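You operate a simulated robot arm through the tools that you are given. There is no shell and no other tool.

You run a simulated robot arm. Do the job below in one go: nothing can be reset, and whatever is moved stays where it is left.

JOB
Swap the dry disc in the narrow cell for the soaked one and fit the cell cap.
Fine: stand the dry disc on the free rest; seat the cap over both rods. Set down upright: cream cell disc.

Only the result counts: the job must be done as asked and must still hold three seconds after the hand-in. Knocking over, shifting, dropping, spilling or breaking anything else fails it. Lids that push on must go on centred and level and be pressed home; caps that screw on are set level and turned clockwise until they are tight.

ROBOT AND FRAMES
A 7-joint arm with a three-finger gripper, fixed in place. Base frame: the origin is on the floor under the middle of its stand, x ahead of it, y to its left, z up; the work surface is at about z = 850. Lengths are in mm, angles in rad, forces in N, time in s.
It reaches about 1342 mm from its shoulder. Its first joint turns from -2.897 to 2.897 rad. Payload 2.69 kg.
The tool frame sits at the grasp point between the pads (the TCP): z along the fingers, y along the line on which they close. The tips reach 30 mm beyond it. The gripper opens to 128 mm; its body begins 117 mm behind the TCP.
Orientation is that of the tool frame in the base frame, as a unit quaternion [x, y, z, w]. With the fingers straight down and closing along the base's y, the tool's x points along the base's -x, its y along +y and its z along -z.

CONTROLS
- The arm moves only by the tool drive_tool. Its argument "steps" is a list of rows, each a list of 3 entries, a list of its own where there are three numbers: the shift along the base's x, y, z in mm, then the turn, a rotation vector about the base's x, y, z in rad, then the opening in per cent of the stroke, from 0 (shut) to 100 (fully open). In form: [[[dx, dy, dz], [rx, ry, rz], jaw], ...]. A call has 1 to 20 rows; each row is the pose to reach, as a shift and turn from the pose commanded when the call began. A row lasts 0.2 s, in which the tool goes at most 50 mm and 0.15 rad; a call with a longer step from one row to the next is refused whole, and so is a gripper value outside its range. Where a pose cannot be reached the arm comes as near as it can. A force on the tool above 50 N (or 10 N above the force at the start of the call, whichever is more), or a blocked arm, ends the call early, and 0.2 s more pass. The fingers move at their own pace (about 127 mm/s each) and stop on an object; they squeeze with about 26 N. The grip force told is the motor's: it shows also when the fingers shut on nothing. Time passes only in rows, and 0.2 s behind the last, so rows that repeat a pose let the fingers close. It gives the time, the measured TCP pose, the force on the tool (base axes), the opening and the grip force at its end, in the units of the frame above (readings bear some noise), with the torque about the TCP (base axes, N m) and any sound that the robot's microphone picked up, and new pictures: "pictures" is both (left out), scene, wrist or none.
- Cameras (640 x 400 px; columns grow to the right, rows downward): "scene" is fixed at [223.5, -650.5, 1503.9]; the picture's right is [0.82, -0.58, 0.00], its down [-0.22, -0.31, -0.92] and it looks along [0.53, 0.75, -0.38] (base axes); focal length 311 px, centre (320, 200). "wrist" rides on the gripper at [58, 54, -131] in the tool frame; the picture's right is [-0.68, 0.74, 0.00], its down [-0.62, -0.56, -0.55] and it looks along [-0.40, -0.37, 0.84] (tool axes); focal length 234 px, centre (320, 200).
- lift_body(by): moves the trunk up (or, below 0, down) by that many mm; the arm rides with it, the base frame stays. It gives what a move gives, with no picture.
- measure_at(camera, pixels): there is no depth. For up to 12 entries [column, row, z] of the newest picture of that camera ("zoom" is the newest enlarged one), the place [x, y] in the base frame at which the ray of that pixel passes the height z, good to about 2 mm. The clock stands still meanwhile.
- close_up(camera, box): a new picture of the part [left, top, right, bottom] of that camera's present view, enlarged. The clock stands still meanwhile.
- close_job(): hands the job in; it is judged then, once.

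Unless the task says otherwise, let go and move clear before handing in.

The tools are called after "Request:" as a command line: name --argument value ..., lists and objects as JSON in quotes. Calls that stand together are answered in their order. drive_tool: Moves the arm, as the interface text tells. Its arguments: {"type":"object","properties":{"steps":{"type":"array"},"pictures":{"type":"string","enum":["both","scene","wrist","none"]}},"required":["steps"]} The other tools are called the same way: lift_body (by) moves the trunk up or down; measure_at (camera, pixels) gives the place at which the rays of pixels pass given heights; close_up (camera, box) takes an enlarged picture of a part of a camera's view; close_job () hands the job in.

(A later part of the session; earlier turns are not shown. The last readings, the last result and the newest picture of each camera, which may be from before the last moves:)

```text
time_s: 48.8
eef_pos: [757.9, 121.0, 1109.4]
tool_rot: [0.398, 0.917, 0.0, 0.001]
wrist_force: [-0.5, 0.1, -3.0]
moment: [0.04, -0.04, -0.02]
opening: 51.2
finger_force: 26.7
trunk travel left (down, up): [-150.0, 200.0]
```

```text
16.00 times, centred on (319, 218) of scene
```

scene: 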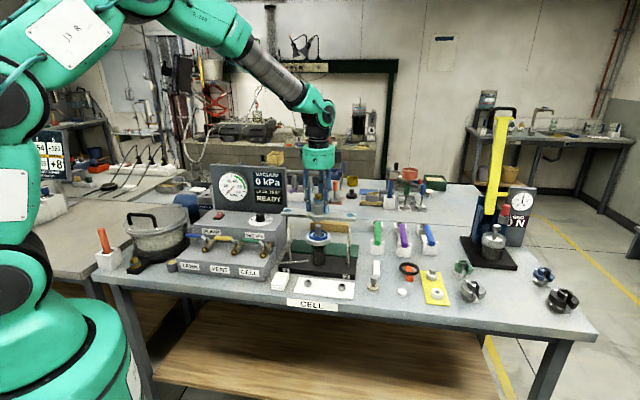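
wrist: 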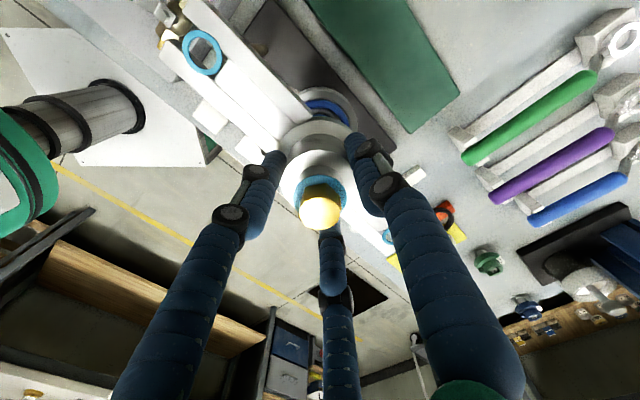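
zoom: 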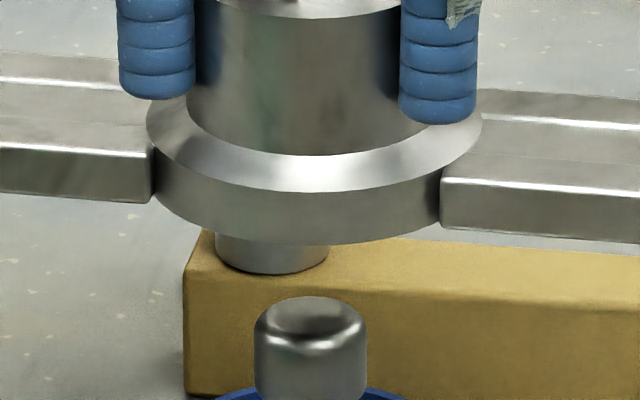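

That lower steel piece belongs to the wooden block behind, not the cap; the cap underside is flat. Cap holes are about 1.35 mm too far along the camera's right, so I'll shift (−0.6,+1.4) and lower 24 mm to sit just above the rods, then re-check.

Request:
drive_tool --steps '[[[-0.6, 1.4, 0], [0, 0, 0], 0], [[-0.6, 1.4, -12], [0, 0, 0], 0], [[-0.6, 1.4, -24], [0, 0, 0], 0], [[-0.6, 1.4, -24], [0, 0, 0], 0]]'

Request:
close_up --camera "scene" --box '[280, 200, 310, 230]'

Request:
close_up --camera "scene" --box '[336, 205, 366, 235]'

Request:
close_up --camera "wrist" --box '[170, 10, 370, 150]'

Request:
close_up --camera "wrist" --box '[350, 190, 450, 270]'

```text
time_s: 49.8
eef_pos: [755.8, 121.4, 1085.8]
tool_rot: [0.398, 0.917, 0.0, 0.0]
wrist_force: [0.7, -0.4, -3.2]
moment: [-0.01, 0.02, 0.02]
opening: 51.1
finger_force: 26.3
trunk travel left (down, up): [-150.0, 200.0]
```

scene: 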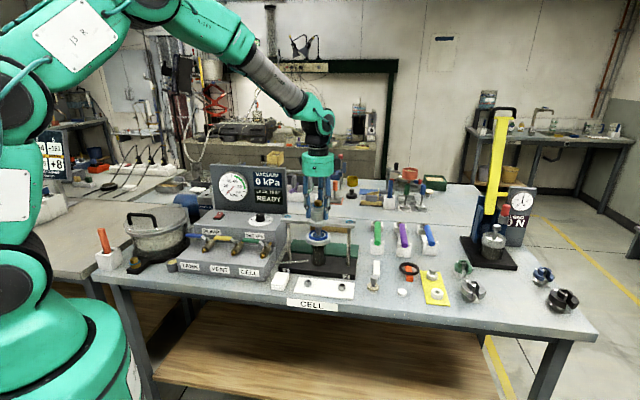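
wrist: 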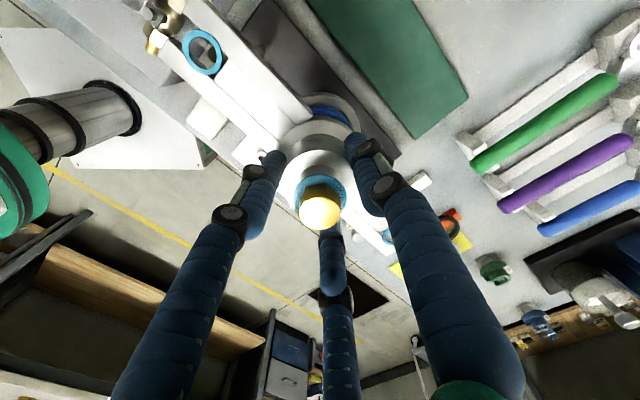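

```text
13.33 times, centred on (295, 215) of scene
```

zoom: 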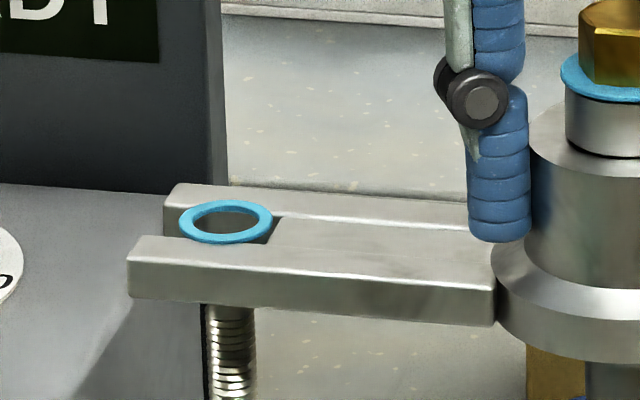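

```text
13.33 times, centred on (351, 220) of scene
```

zoom: 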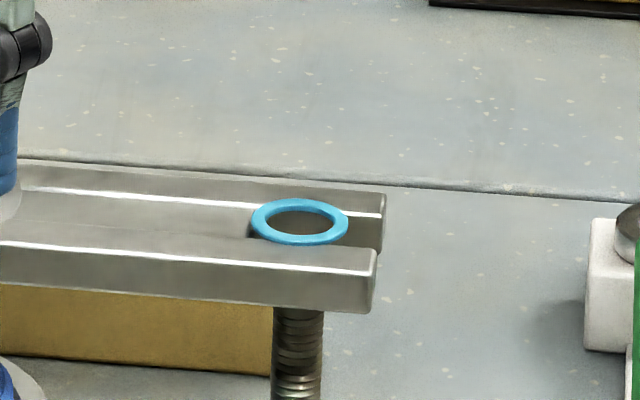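

```text
2.86 times, centred on (270, 80) of wrist
```

zoom: 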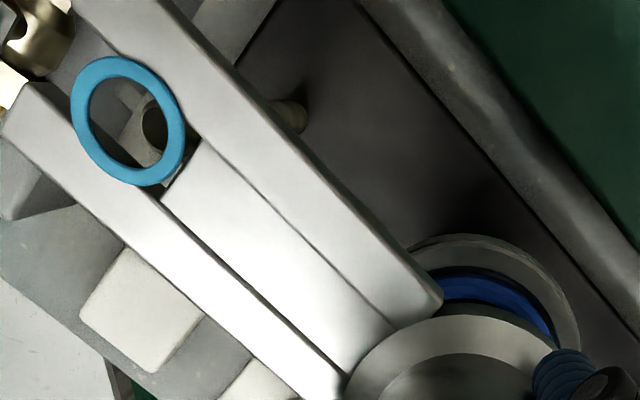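

```text
5.00 times, centred on (400, 230) of wrist
```

zoom: 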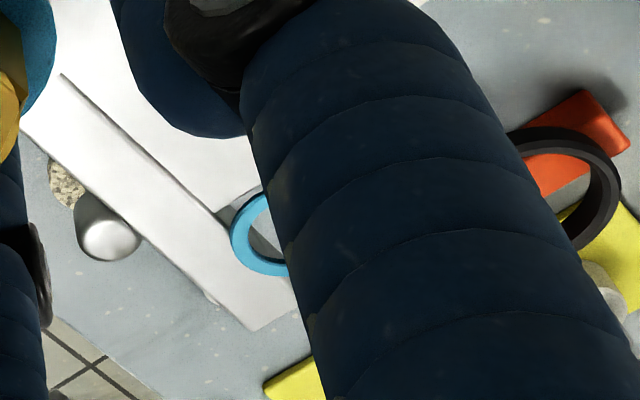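

The hole/rod columns now agree in the scene within 0.3 mm. Through hole 1 in the wrist view I can see the rod top near (153,128) of the zoom; I'll enlarge that to check the depth alignment.

Request:
close_up --camera "wrist" --box '[180, 30, 240, 80]'

Request:
measure_at --camera "zoom" --pixels '[[320, 200, 1022], [320, 200, 1042]]'

```text
8.00 times, centred on (210, 55) of wrist
```

zoom: 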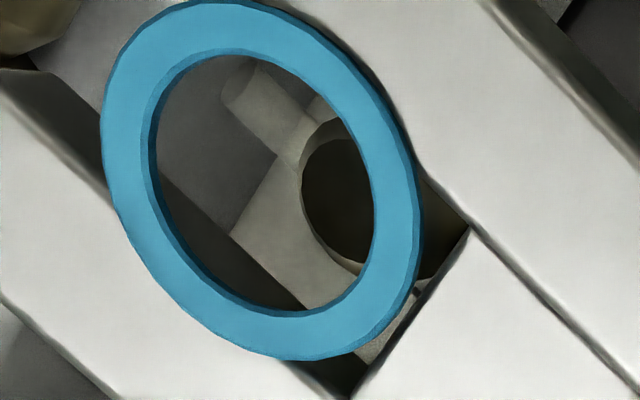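

```text
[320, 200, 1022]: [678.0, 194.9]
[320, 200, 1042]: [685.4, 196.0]
```

Request:
measure_at --camera "zoom" --pixels '[[262, 180, 1040], [262, 180, 1044], [358, 198, 1020], [358, 198, 1024], [101, 180, 1043], [423, 180, 1043], [262, 0, 1043], [262, 360, 1043], [350, 135, 1022], [350, 265, 1022], [300, 198, 1022]]'

Request:
measure_at --camera "wrist" --pixels '[[319.5, 178, 1074], [320, 201, 1112]]'

```text
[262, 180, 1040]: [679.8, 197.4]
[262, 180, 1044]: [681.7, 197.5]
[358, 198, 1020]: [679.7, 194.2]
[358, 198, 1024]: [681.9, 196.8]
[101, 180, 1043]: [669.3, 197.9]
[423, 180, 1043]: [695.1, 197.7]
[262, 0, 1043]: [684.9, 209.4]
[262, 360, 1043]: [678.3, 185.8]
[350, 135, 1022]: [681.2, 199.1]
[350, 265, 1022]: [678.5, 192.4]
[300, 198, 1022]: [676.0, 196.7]
```

```text
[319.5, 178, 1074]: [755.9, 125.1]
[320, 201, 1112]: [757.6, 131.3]
```

Rod 1 sits about (−1.0,−1.8) from hole 1's centre, while hole 2 shows the opposite sense, so the bar needs a small yaw of about +0.016 rad. I'll apply it and re-check both ends.

Request:
drive_tool --steps '[[[0, 0, 0], [0, 0, 0.016], 0], [[0, 0, 0], [0, 0, 0.016], 0]]' --pictures "none"

Request:
close_up --camera "scene" --box '[280, 200, 310, 230]'

Request:
close_up --camera "scene" --box '[336, 205, 366, 235]'

Request:
close_up --camera "wrist" --box '[180, 30, 240, 80]'

```text
time_s: 50.4
eef_pos: [756.9, 121.3, 1087.0]
tool_rot: [0.39, 0.921, -0.001, 0.0]
wrist_force: [0.3, 0.0, -3.1]
moment: [0.01, 0.01, 0.0]
opening: 51.2
finger_force: 26.2
trunk travel left (down, up): [-150.0, 200.0]
```

```text
13.33 times, centred on (295, 215) of scene
```

zoom: 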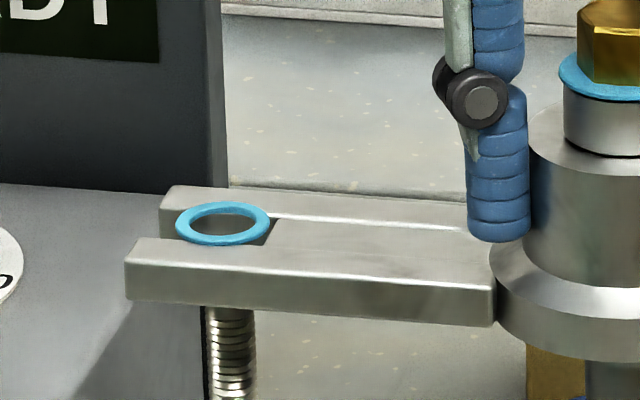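

```text
13.33 times, centred on (351, 220) of scene
```

zoom: 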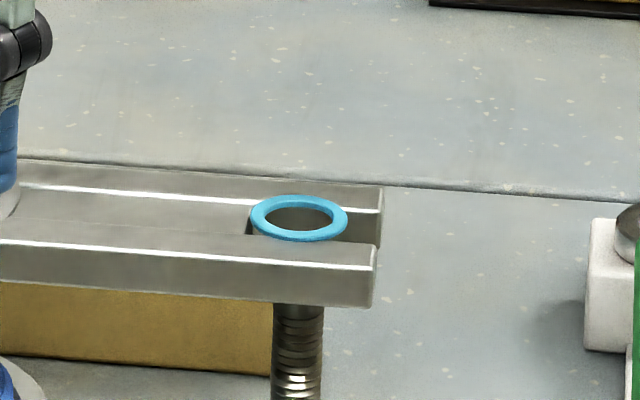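

```text
8.00 times, centred on (210, 55) of wrist
```

zoom: 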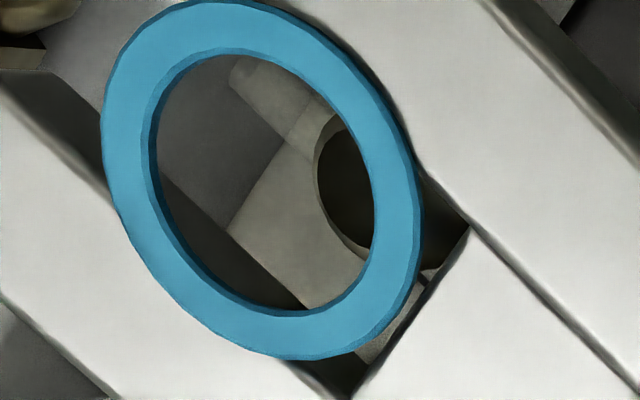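

Both ends now give equal heights (20.9/20.7) and are within 0.8 mm. I'll shift (+0.4,−0.6) and lower 15 mm so the rods start entering, then look again.

Request:
drive_tool --steps '[[[0.4, -0.6, -4], [0, 0, 0], 0], [[0.4, -0.6, -8], [0, 0, 0], 0], [[0.4, -0.6, -12], [0, 0, 0], 0], [[0.4, -0.6, -12], [0, 0, 0], 0]]' --pictures "none"

Request:
close_up --camera "scene" --box '[280, 205, 310, 235]'

Request:
close_up --camera "scene" --box '[336, 210, 366, 240]'

Request:
close_up --camera "wrist" --box '[180, 30, 240, 80]'

Request:
close_up --camera "scene" --box '[296, 205, 346, 245]'

```text
time_s: 51.4
eef_pos: [756.5, 119.6, 1075.5]
tool_rot: [0.392, 0.92, 0.0, 0.0]
wrist_force: [-0.8, 0.3, -3.2]
moment: [-0.02, -0.01, -0.01]
opening: 51.1
finger_force: 25.9
trunk travel left (down, up): [-150.0, 200.0]
```

```text
13.33 times, centred on (295, 220) of scene
```

zoom: 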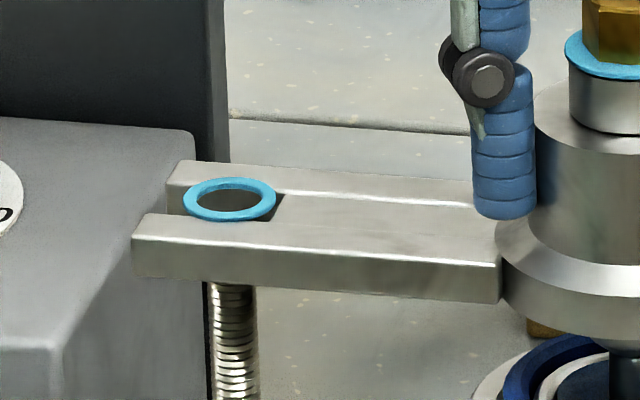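

```text
13.33 times, centred on (351, 225) of scene
```

zoom: 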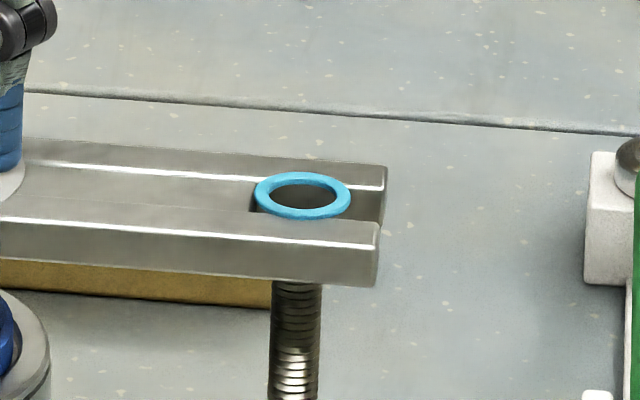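

```text
8.00 times, centred on (210, 55) of wrist
```

zoom: 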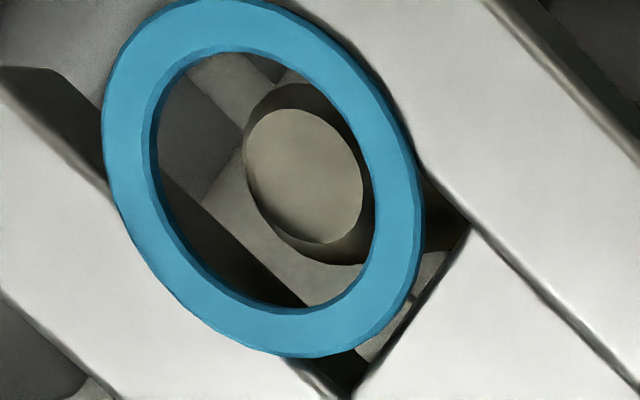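

```text
10.00 times, centred on (321, 225) of scene
```

zoom: 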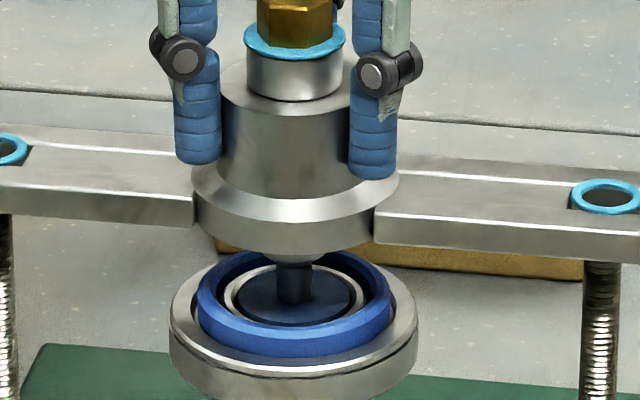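

Rod 1's top is now centred in hole 1 (305,176 vs expected 312,176) and both scene columns agree to ~0.7 mm. I'll shift −0.6 in x and continue down in small steps with force monitoring.

Request:
drive_tool --steps '[[[-0.6, 0.1, -3], [0, 0, 0], 0], [[-0.6, 0.1, -6], [0, 0, 0], 0], [[-0.6, 0.1, -9], [0, 0, 0], 0], [[-0.6, 0.1, -9], [0, 0, 0], 0]]' --pictures "none"

Request:
close_up --camera "scene" --box '[280, 205, 310, 235]'

Request:
close_up --camera "scene" --box '[336, 210, 366, 240]'

Request:
close_up --camera "wrist" --box '[180, 30, 240, 80]'

Request:
close_up --camera "scene" --box '[296, 205, 346, 245]'

```text
time_s: 52.4
eef_pos: [757.4, 120.7, 1064.6]
tool_rot: [0.391, 0.921, 0.0, 0.001]
wrist_force: [-0.4, 0.3, -2.8]
moment: [-0.02, 0.02, 0.04]
opening: 51.3
finger_force: 26.1
trunk travel left (down, up): [-150.0, 200.0]
```

```text
13.33 times, centred on (295, 220) of scene
```

zoom: 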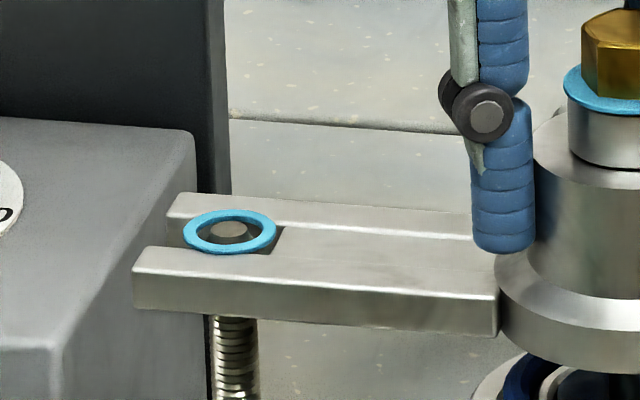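

```text
13.33 times, centred on (351, 225) of scene
```

zoom: 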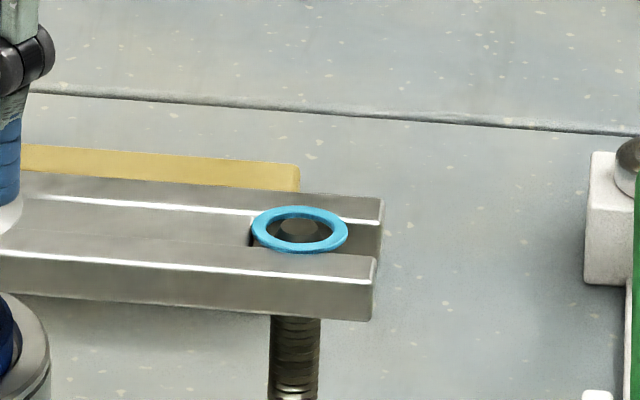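

```text
8.00 times, centred on (210, 55) of wrist
```

zoom: 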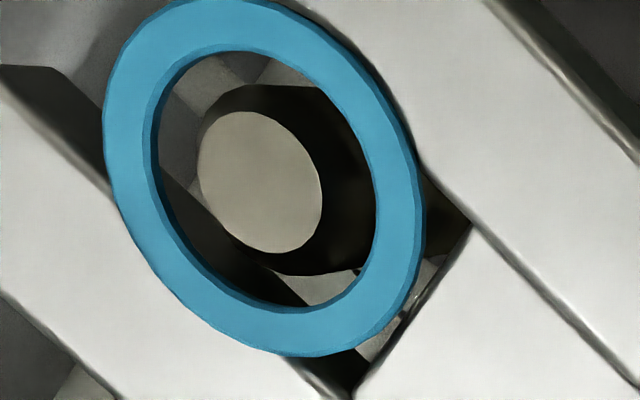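

```text
10.00 times, centred on (321, 225) of scene
```

zoom: 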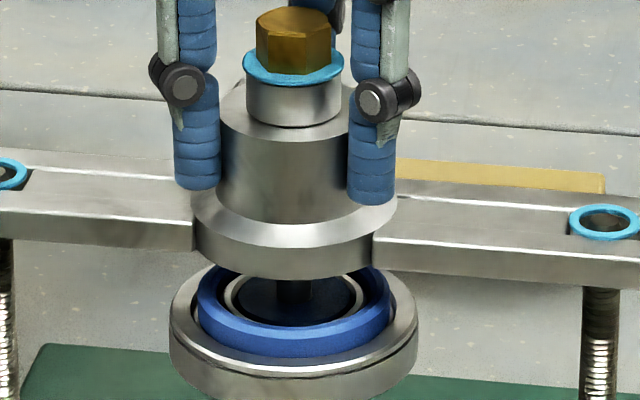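

Both rod tops are centred in their holes with no force, and the knob is inside the dome. Continue lowering 12 mm in small steps.

Request:
drive_tool --steps '[[[0, 0, -4], [0, 0, 0], 0], [[0, 0, -8], [0, 0, 0], 0], [[0, 0, -12], [0, 0, 0], 0], [[0, 0, -12], [0, 0, 0], 0]]' --pictures "none"

Request:
close_up --camera "scene" --box '[280, 205, 310, 235]'

Request:
close_up --camera "scene" --box '[336, 210, 366, 240]'

Request:
close_up --camera "wrist" --box '[170, 20, 250, 90]'

Request:
close_up --camera "scene" --box '[296, 205, 346, 245]'

```text
time_s: 53.4
eef_pos: [757.3, 120.7, 1052.7]
tool_rot: [0.391, 0.92, 0.001, 0.0]
wrist_force: [0.2, 0.1, -3.8]
moment: [-0.03, 0.02, -0.02]
opening: 50.9
finger_force: 25.8
trunk travel left (down, up): [-150.0, 200.0]
```

```text
13.33 times, centred on (295, 220) of scene
```

zoom: 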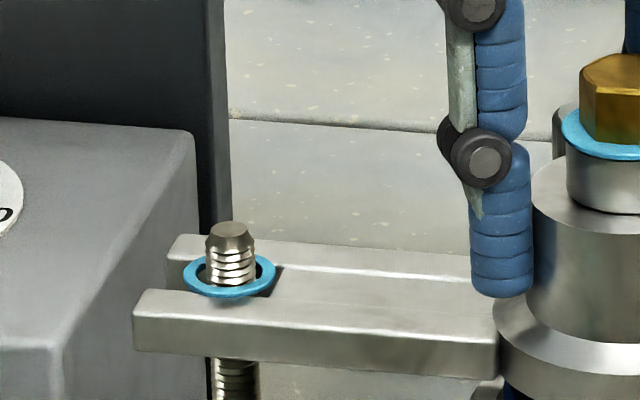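

```text
13.33 times, centred on (351, 225) of scene
```

zoom: 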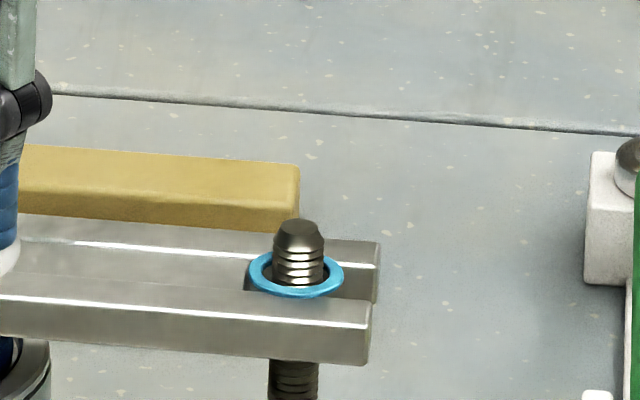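

```text
5.71 times, centred on (210, 55) of wrist
```

zoom: 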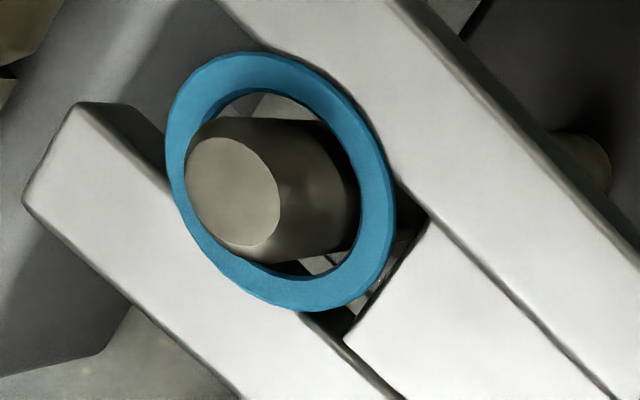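

```text
10.00 times, centred on (321, 225) of scene
```

zoom: 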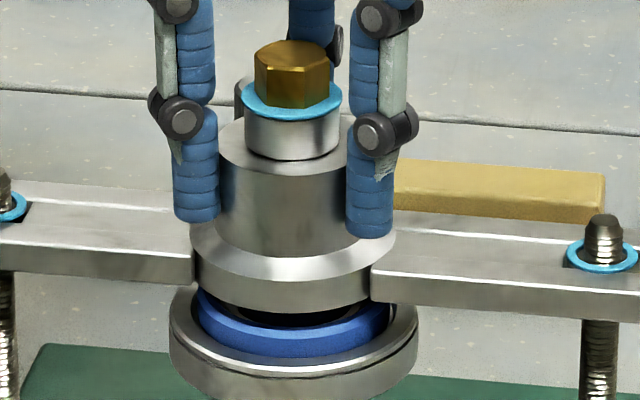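

Both rods now stand through the bar and the flange is centred over the blue ring. I'll continue down in small steps until contact.

Request:
drive_tool --steps '[[[0, 0, -3], [0, 0, 0], 0], [[0, 0, -5], [0, 0, 0], 0], [[0, 0, -7], [0, 0, 0], 0]]' --pictures "none"

Request:
close_up --camera "scene" --box '[296, 205, 346, 245]'

```text
time_s: 54.2
eef_pos: [756.5, 121.0, 1045.9]
tool_rot: [0.392, 0.92, -0.001, 0.0]
wrist_force: [0.2, -0.2, -4.2]
moment: [0.0, 0.0, -0.01]
opening: 51.0
finger_force: 26.3
trunk travel left (down, up): [-150.0, 200.0]
```

```text
10.00 times, centred on (321, 225) of scene
```

zoom: 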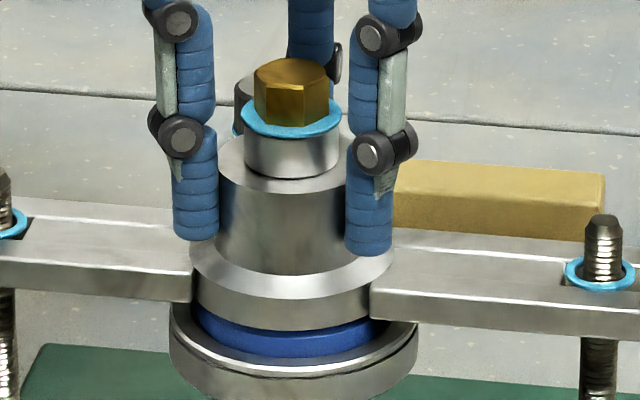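

Almost down on the blue ring, no resistance yet. Continue in 1–2 mm steps.

Request:
drive_tool --steps '[[[0, 0, -1.5], [0, 0, 0], 0], [[0, 0, -3], [0, 0, 0], 0], [[0, 0, -4], [0, 0, 0], 0]]' --pictures "none"

Request:
close_up --camera "scene" --box '[296, 205, 346, 245]'

```text
time_s: 55.0
eef_pos: [755.3, 119.9, 1042.8]
tool_rot: [0.391, 0.921, 0.002, 0.0]
wrist_force: [-2.3, 3.4, 7.1]
moment: [0.06, 0.22, 0.02]
opening: 51.2
finger_force: 25.6
trunk travel left (down, up): [-150.0, 200.0]
```

```text
10.00 times, centred on (321, 225) of scene
```

zoom: 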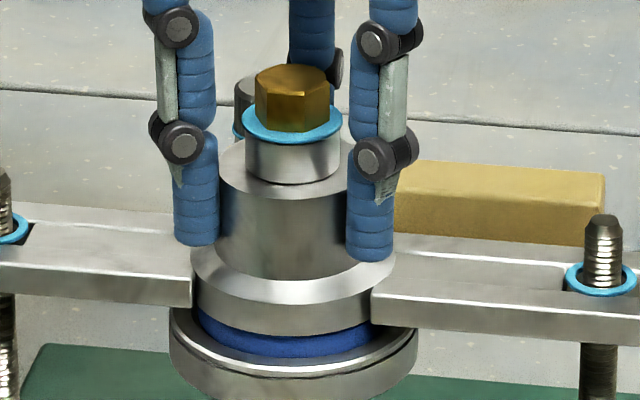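

Contact: force z rose from −4 to +7 N with some side load. I'll zoom in to see whether the flange is sitting flat on the blue ring and the bar level.

Request:
close_up --camera "scene" --box '[306, 222, 334, 246]'

Request:
close_up --camera "scene" --box '[280, 210, 310, 240]'

Request:
close_up --camera "scene" --box '[336, 210, 366, 240]'

Request:
close_up --camera "wrist" --box '[160, 10, 370, 160]'

```text
16.00 times, centred on (320, 234) of scene
```

zoom: 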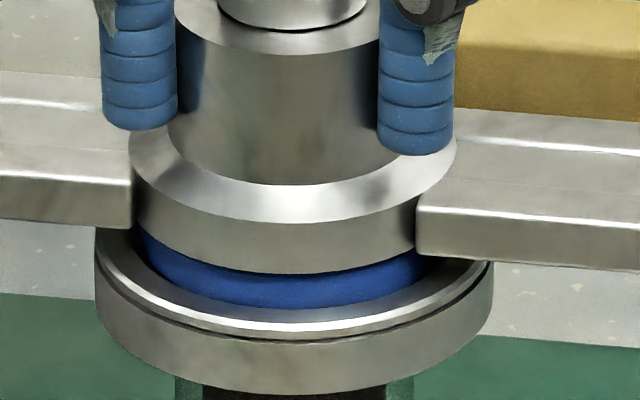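

```text
13.33 times, centred on (295, 225) of scene
```

zoom: 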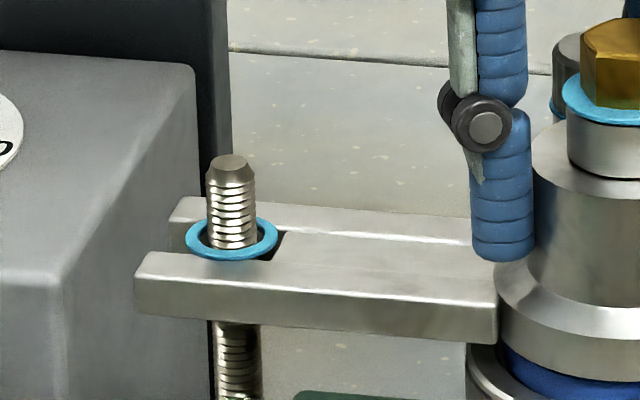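

```text
13.33 times, centred on (351, 225) of scene
```

zoom: 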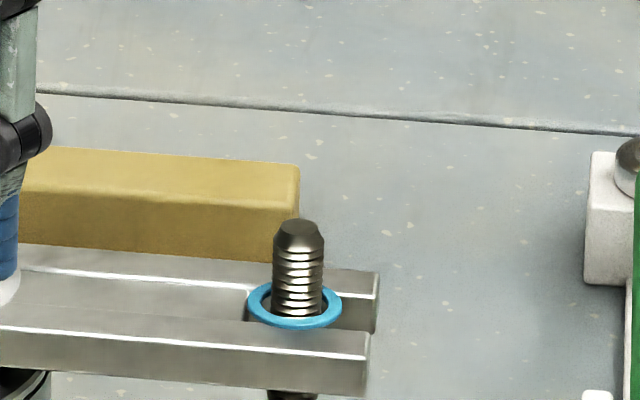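

```text
2.67 times, centred on (265, 85) of wrist
```

zoom: 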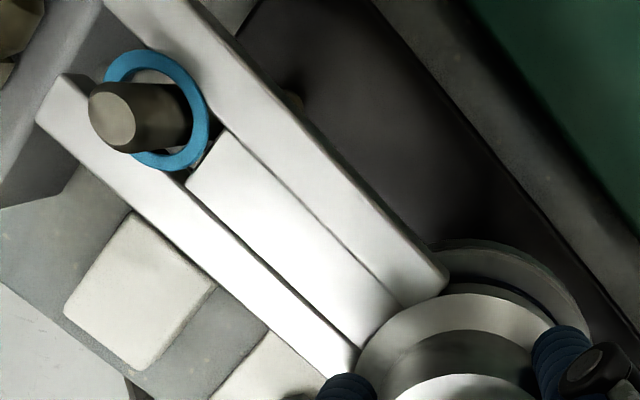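

The flange now rests on the blue ring and the bar is level within ~0.8 mm across its length. I'll press down a little further in fine steps to seat it.

Request:
drive_tool --steps '[[[0, 0, -0.7], [0, 0, 0], 0], [[0, 0, -1.2], [0, 0, 0], 0]]' --pictures "none"

```text
time_s: 55.6
eef_pos: [756.2, 120.3, 1043.9]
tool_rot: [0.391, 0.92, 0.0, 0.001]
wrist_force: [-3.8, 6.4, 20.9]
moment: [0.26, 0.25, 0.11]
opening: 51.4
finger_force: 25.9
trunk travel left (down, up): [-150.0, 200.0]
```

Solid contact at 21 N. One more small press to about 30 N to be sure it is home.

Request:
drive_tool --steps '[[[0, 0, -0.5], [0, 0, 0], 0], [[0, 0, -0.9], [0, 0, 0], 0], [[0, 0, -0.9], [0, 0, 0], 0]]' --pictures "none"

Request:
close_up --camera "scene" --box '[306, 222, 334, 246]'

Request:
close_up --camera "scene" --box '[276, 195, 366, 255]'

```text
time_s: 56.4
eef_pos: [756.7, 120.1, 1040.8]
tool_rot: [0.39, 0.921, 0.0, 0.001]
wrist_force: [4.9, 3.3, 21.3]
moment: [0.14, -0.13, 0.17]
opening: 51.2
finger_force: 25.7
trunk travel left (down, up): [-150.0, 200.0]
```

```text
16.00 times, centred on (320, 234) of scene
```

zoom: 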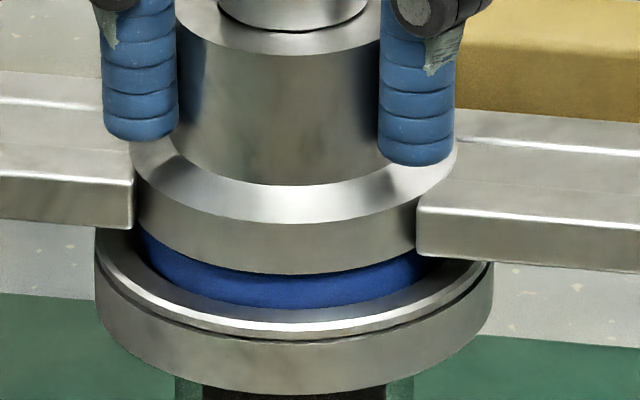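

```text
6.67 times, centred on (321, 225) of scene
```

zoom: 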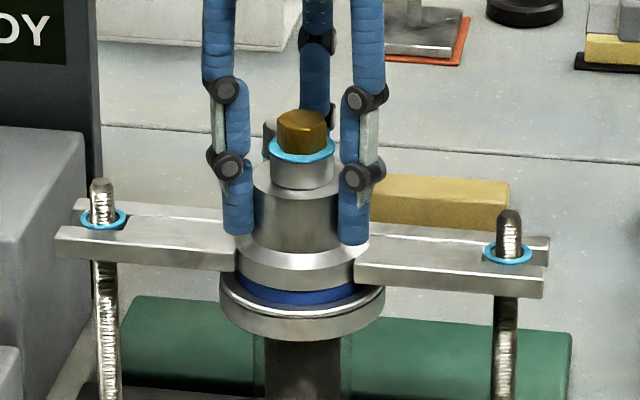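

The fingers slipped slightly down the dome at 21 N while the cap stayed put, so it is firmly seated on the ring. I'll relieve the press, then open the fingers.

Request:
drive_tool --steps '[[[0, 0, 0.8], [0, 0, 0], 0], [[0, 0, 1.4], [0, 0, 0], 0]]' --pictures "none"

```text
time_s: 57.0
eef_pos: [756.3, 120.1, 1040.8]
tool_rot: [0.391, 0.92, -0.001, 0.0]
wrist_force: [5.8, 1.0, 12.1]
moment: [0.03, -0.41, 0.03]
opening: 51.3
finger_force: 26.1
trunk travel left (down, up): [-150.0, 200.0]
```

Request:
drive_tool --steps '[[[0, 0, 0.8], [0, 0, 0], 0], [[-0.3, 0, 1.2], [0, 0, 0], 0]]' --pictures "none"

```text
time_s: 57.6
eef_pos: [755.9, 119.8, 1040.6]
tool_rot: [0.391, 0.92, -0.001, -0.001]
wrist_force: [3.4, -1.1, 1.5]
moment: [-0.06, -0.3, -0.02]
opening: 51.4
finger_force: 25.4
trunk travel left (down, up): [-150.0, 200.0]
```

Force is near zero now. Open the fingers gently.

Request:
drive_tool --steps '[[[0, 0, 0], [0, 0, 0], 42], [[0, 0, 0], [0, 0, 0], 46], [[0, 0, 0], [0, 0, 0], 52], [[0, 0, 0], [0, 0, 0], 58], [[0, 0, 0], [0, 0, 0], 58]]'

Request:
close_up --camera "scene" --box '[276, 195, 366, 255]'

Request:
close_up --camera "scene" --box '[306, 222, 334, 246]'

Request:
close_up --camera "wrist" --box '[160, 10, 440, 260]'

```text
time_s: 58.8
eef_pos: [756.2, 120.9, 1042.6]
tool_rot: [0.39, 0.921, 0.0, 0.0]
wrist_force: [0.5, 0.1, 0.4]
moment: [0.03, 0.0, 0.01]
opening: 74.2
finger_force: 0.0
trunk travel left (down, up): [-150.0, 200.0]
```

scene: 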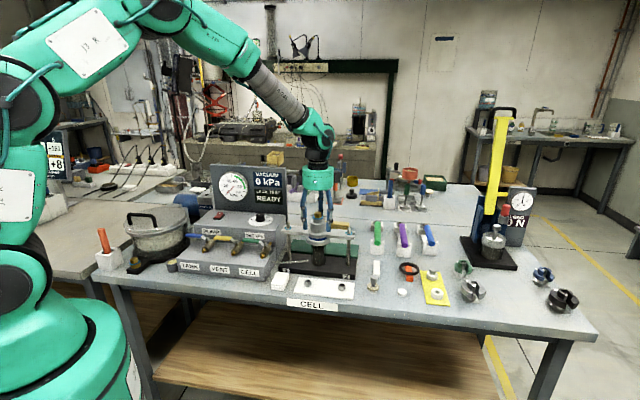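
wrist: 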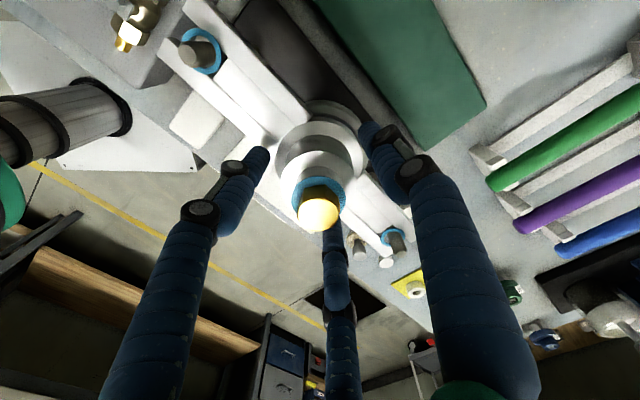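

```text
6.67 times, centred on (321, 225) of scene
```

zoom: 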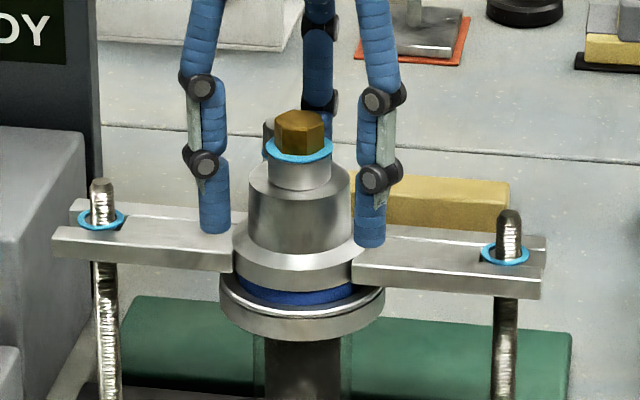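

```text
16.00 times, centred on (320, 234) of scene
```

zoom: 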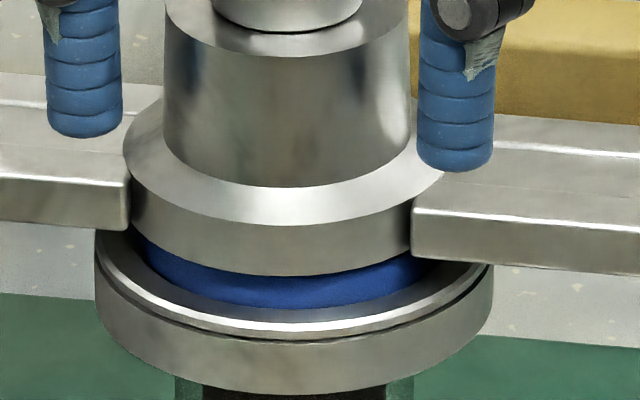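

```text
1.60 times, centred on (300, 135) of wrist
```

zoom: 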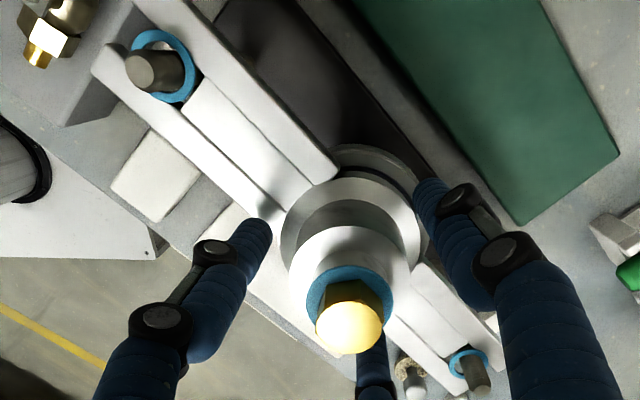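

The cap is seated over both rods, but on release it shifted about 2 mm to the left (flange centre 283.5 vs cell flange 293.5 in the zoom). I'll re-grip, recentre it and set it down again. First measure the offsets carefully.

Request:
close_up --camera "scene" --box '[280, 210, 310, 240]'

Request:
close_up --camera "scene" --box '[336, 210, 366, 240]'

Request:
close_up --camera "wrist" --box '[265, 85, 375, 175]'

Request:
close_up --camera "wrist" --box '[165, 15, 245, 85]'

Request:
close_up --camera "wrist" --box '[370, 215, 430, 265]'

```text
13.33 times, centred on (295, 225) of scene
```

zoom: 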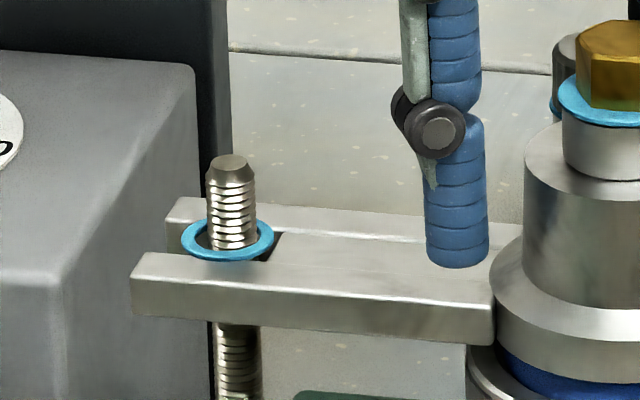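

```text
13.33 times, centred on (351, 225) of scene
```

zoom: 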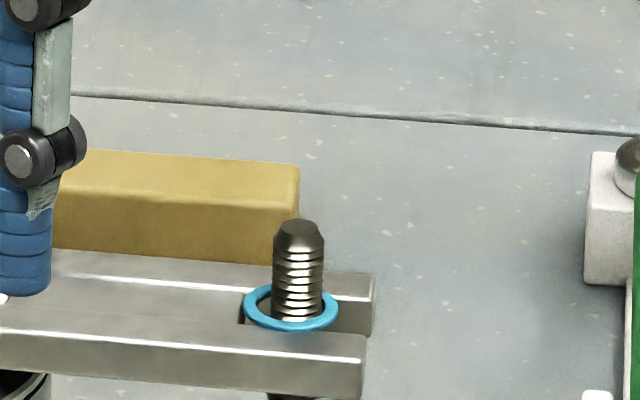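

```text
4.44 times, centred on (320, 130) of wrist
```

zoom: 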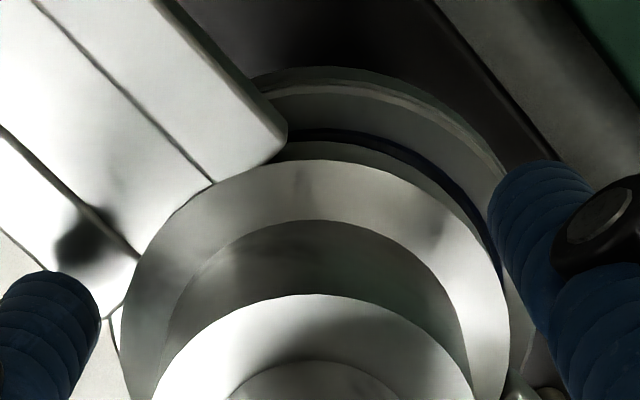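

```text
5.71 times, centred on (205, 50) of wrist
```

zoom: 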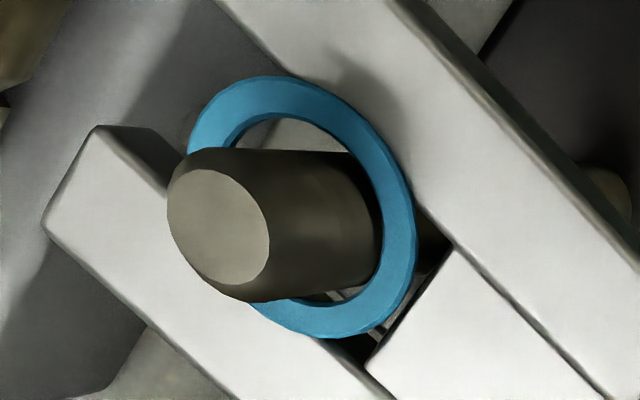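

```text
8.00 times, centred on (400, 240) of wrist
```

zoom: 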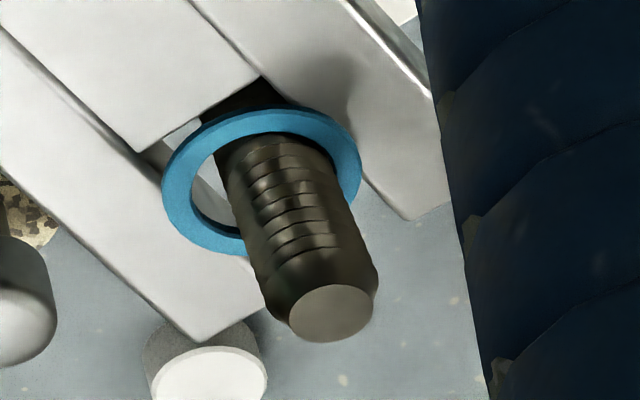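

Through both holes the rods sit toward the +x side, so the cap needs about +1.7 mm in x. I'll move the open gripper so its axis is on the cell axis and then close to centre the cap, rather than lifting it.

Request:
drive_tool --steps '[[[0.5, 0, 4], [0, 0, 0], 58], [[0.9, 0, 4], [0, 0, 0], 58], [[0.9, 0, 4], [0, 0, 0], 58]]' --pictures "none"

Request:
close_up --camera "wrist" --box '[265, 95, 375, 225]'

Request:
close_up --camera "scene" --box '[301, 205, 337, 245]'

```text
time_s: 59.6
eef_pos: [756.9, 120.9, 1047.3]
tool_rot: [0.39, 0.921, 0.0, 0.0]
wrist_force: [-0.5, 0.8, -0.1]
moment: [-0.02, 0.03, 0.02]
opening: 74.5
finger_force: 0.1
trunk travel left (down, up): [-150.0, 200.0]
```

```text
3.08 times, centred on (320, 160) of wrist
```

zoom: 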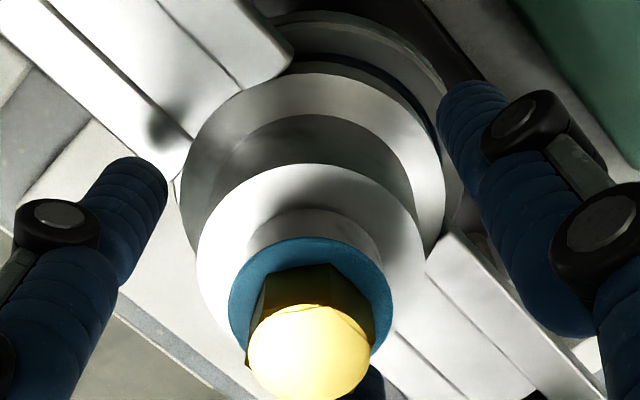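

```text
10.00 times, centred on (319, 225) of scene
```

zoom: 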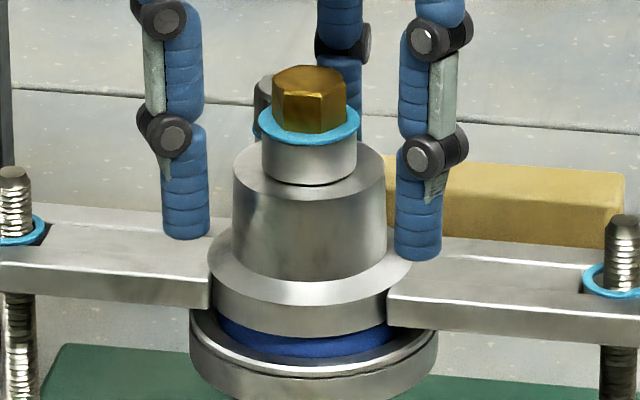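

In this clear view the cap flange centre (310.5) is ~0.9 mm left of the cell flange (313), and the gripper axis is ~1.5 mm to +x of the cap. Closing should centre it; I'll close gently.

Request:
drive_tool --steps '[[[0, 0, 0], [0, 0, 0], 48], [[0, 0, 0], [0, 0, 0], 44], [[0, 0, 0], [0, 0, 0], 41], [[0, 0, 0], [0, 0, 0], 39], [[0, 0, 0], [0, 0, 0], 38]]' --pictures "none"

Request:
close_up --camera "scene" --box '[301, 205, 337, 245]'

Request:
close_up --camera "wrist" --box '[265, 95, 375, 225]'

```text
time_s: 60.8
eef_pos: [754.3, 121.1, 1046.2]
tool_rot: [0.391, 0.92, 0.0, 0.0]
wrist_force: [-2.1, 0.5, 0.5]
moment: [0.0, 0.12, 0.0]
opening: 52.2
finger_force: 2.8
trunk travel left (down, up): [-150.0, 200.0]
```

```text
10.00 times, centred on (319, 225) of scene
```

zoom: 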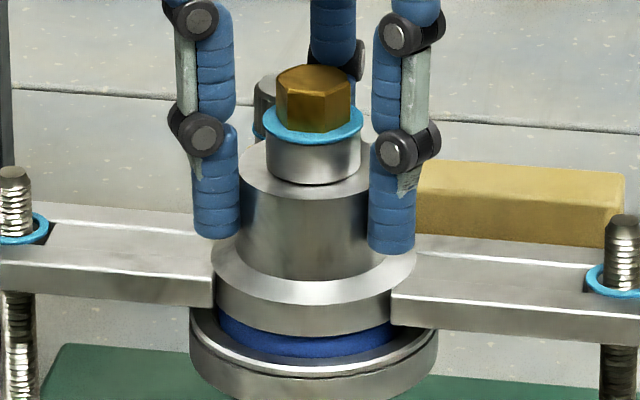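

```text
3.08 times, centred on (320, 160) of wrist
```

zoom: 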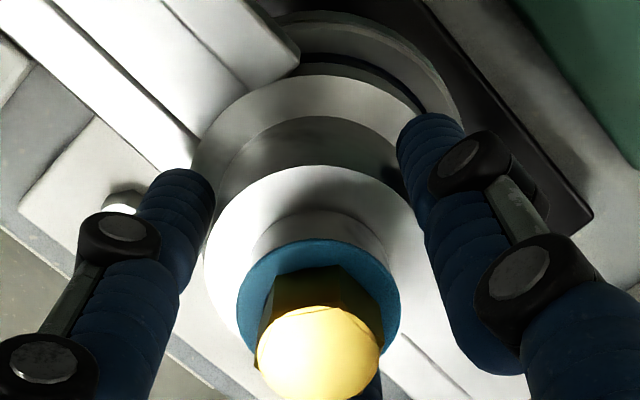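

The cap flange is now centred on the cell flange (314 vs 313). I'll open the fingers again and check it stays.

Request:
drive_tool --steps '[[[0, 0, 0], [0, 0, 0], 41], [[0, 0, 0], [0, 0, 0], 43], [[0, 0, 0], [0, 0, 0], 47], [[0, 0, 0], [0, 0, 0], 54], [[0, 0, 0], [0, 0, 0], 58]]' --pictures "none"

Request:
close_up --camera "scene" --box '[301, 205, 337, 245]'

Request:
close_up --camera "wrist" --box '[165, 15, 245, 85]'

Request:
close_up --camera "wrist" --box '[370, 215, 430, 265]'

Request:
close_up --camera "scene" --box '[276, 200, 366, 250]'

```text
time_s: 62.0
eef_pos: [756.6, 120.7, 1046.8]
tool_rot: [0.391, 0.921, 0.0, 0.0]
wrist_force: [0.4, -0.6, -0.5]
moment: [0.0, 0.0, -0.02]
opening: 74.5
finger_force: 0.0
trunk travel left (down, up): [-150.0, 200.0]
```

```text
10.00 times, centred on (319, 225) of scene
```

zoom: 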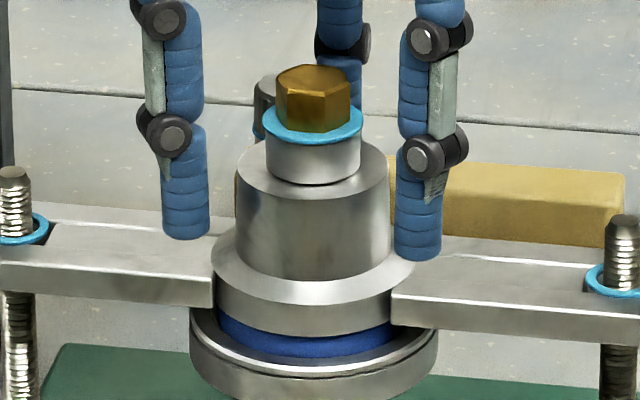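

```text
5.71 times, centred on (205, 50) of wrist
```

zoom: 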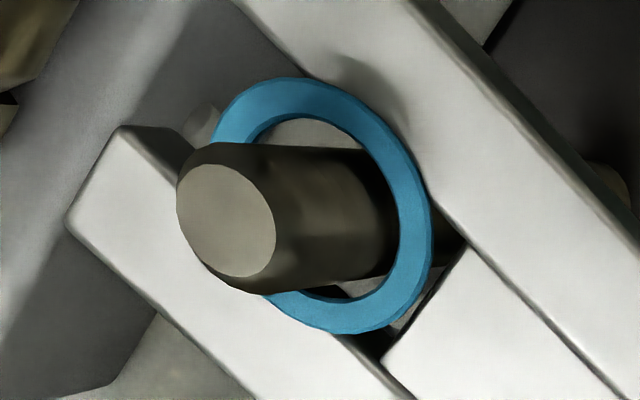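

```text
8.00 times, centred on (400, 240) of wrist
```

zoom: 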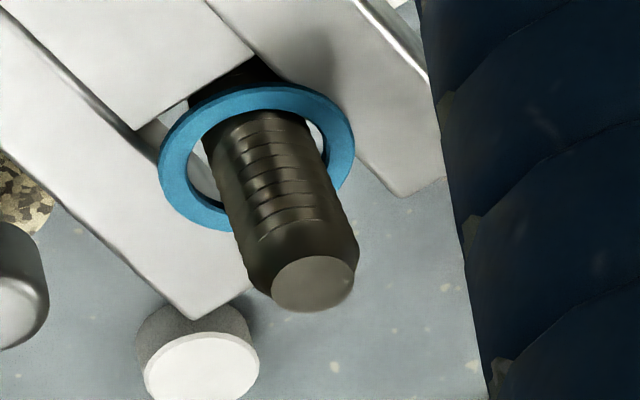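

```text
7.11 times, centred on (321, 225) of scene
```

zoom: 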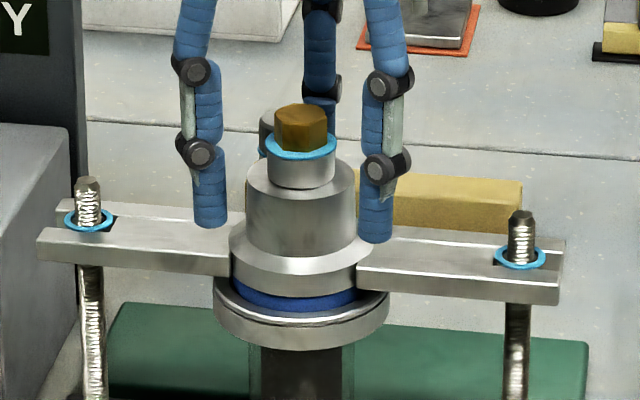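

Both rods now sit centred in their holes and the flange is centred on the cell. I'll check the height of the flange's lower edge against the ring's seat level.

Request:
close_up --camera "scene" --box '[306, 222, 334, 246]'

Request:
measure_at --camera "zoom" --pixels '[[290, 275, 985], [290, 275, 990], [290, 275, 995], [290, 308, 980], [290, 308, 985], [290, 330, 980], [290, 330, 985]]'

```text
16.00 times, centred on (320, 234) of scene
```

zoom: 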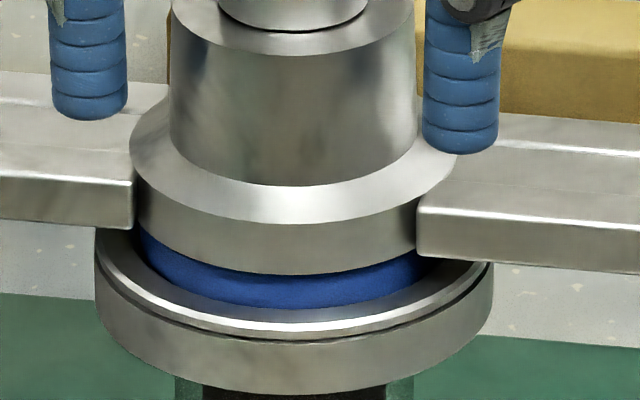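

```text
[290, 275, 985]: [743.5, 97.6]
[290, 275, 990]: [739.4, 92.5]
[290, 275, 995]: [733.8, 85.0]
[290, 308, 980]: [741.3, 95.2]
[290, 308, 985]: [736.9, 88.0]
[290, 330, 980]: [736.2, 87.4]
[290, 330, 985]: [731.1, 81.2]
```

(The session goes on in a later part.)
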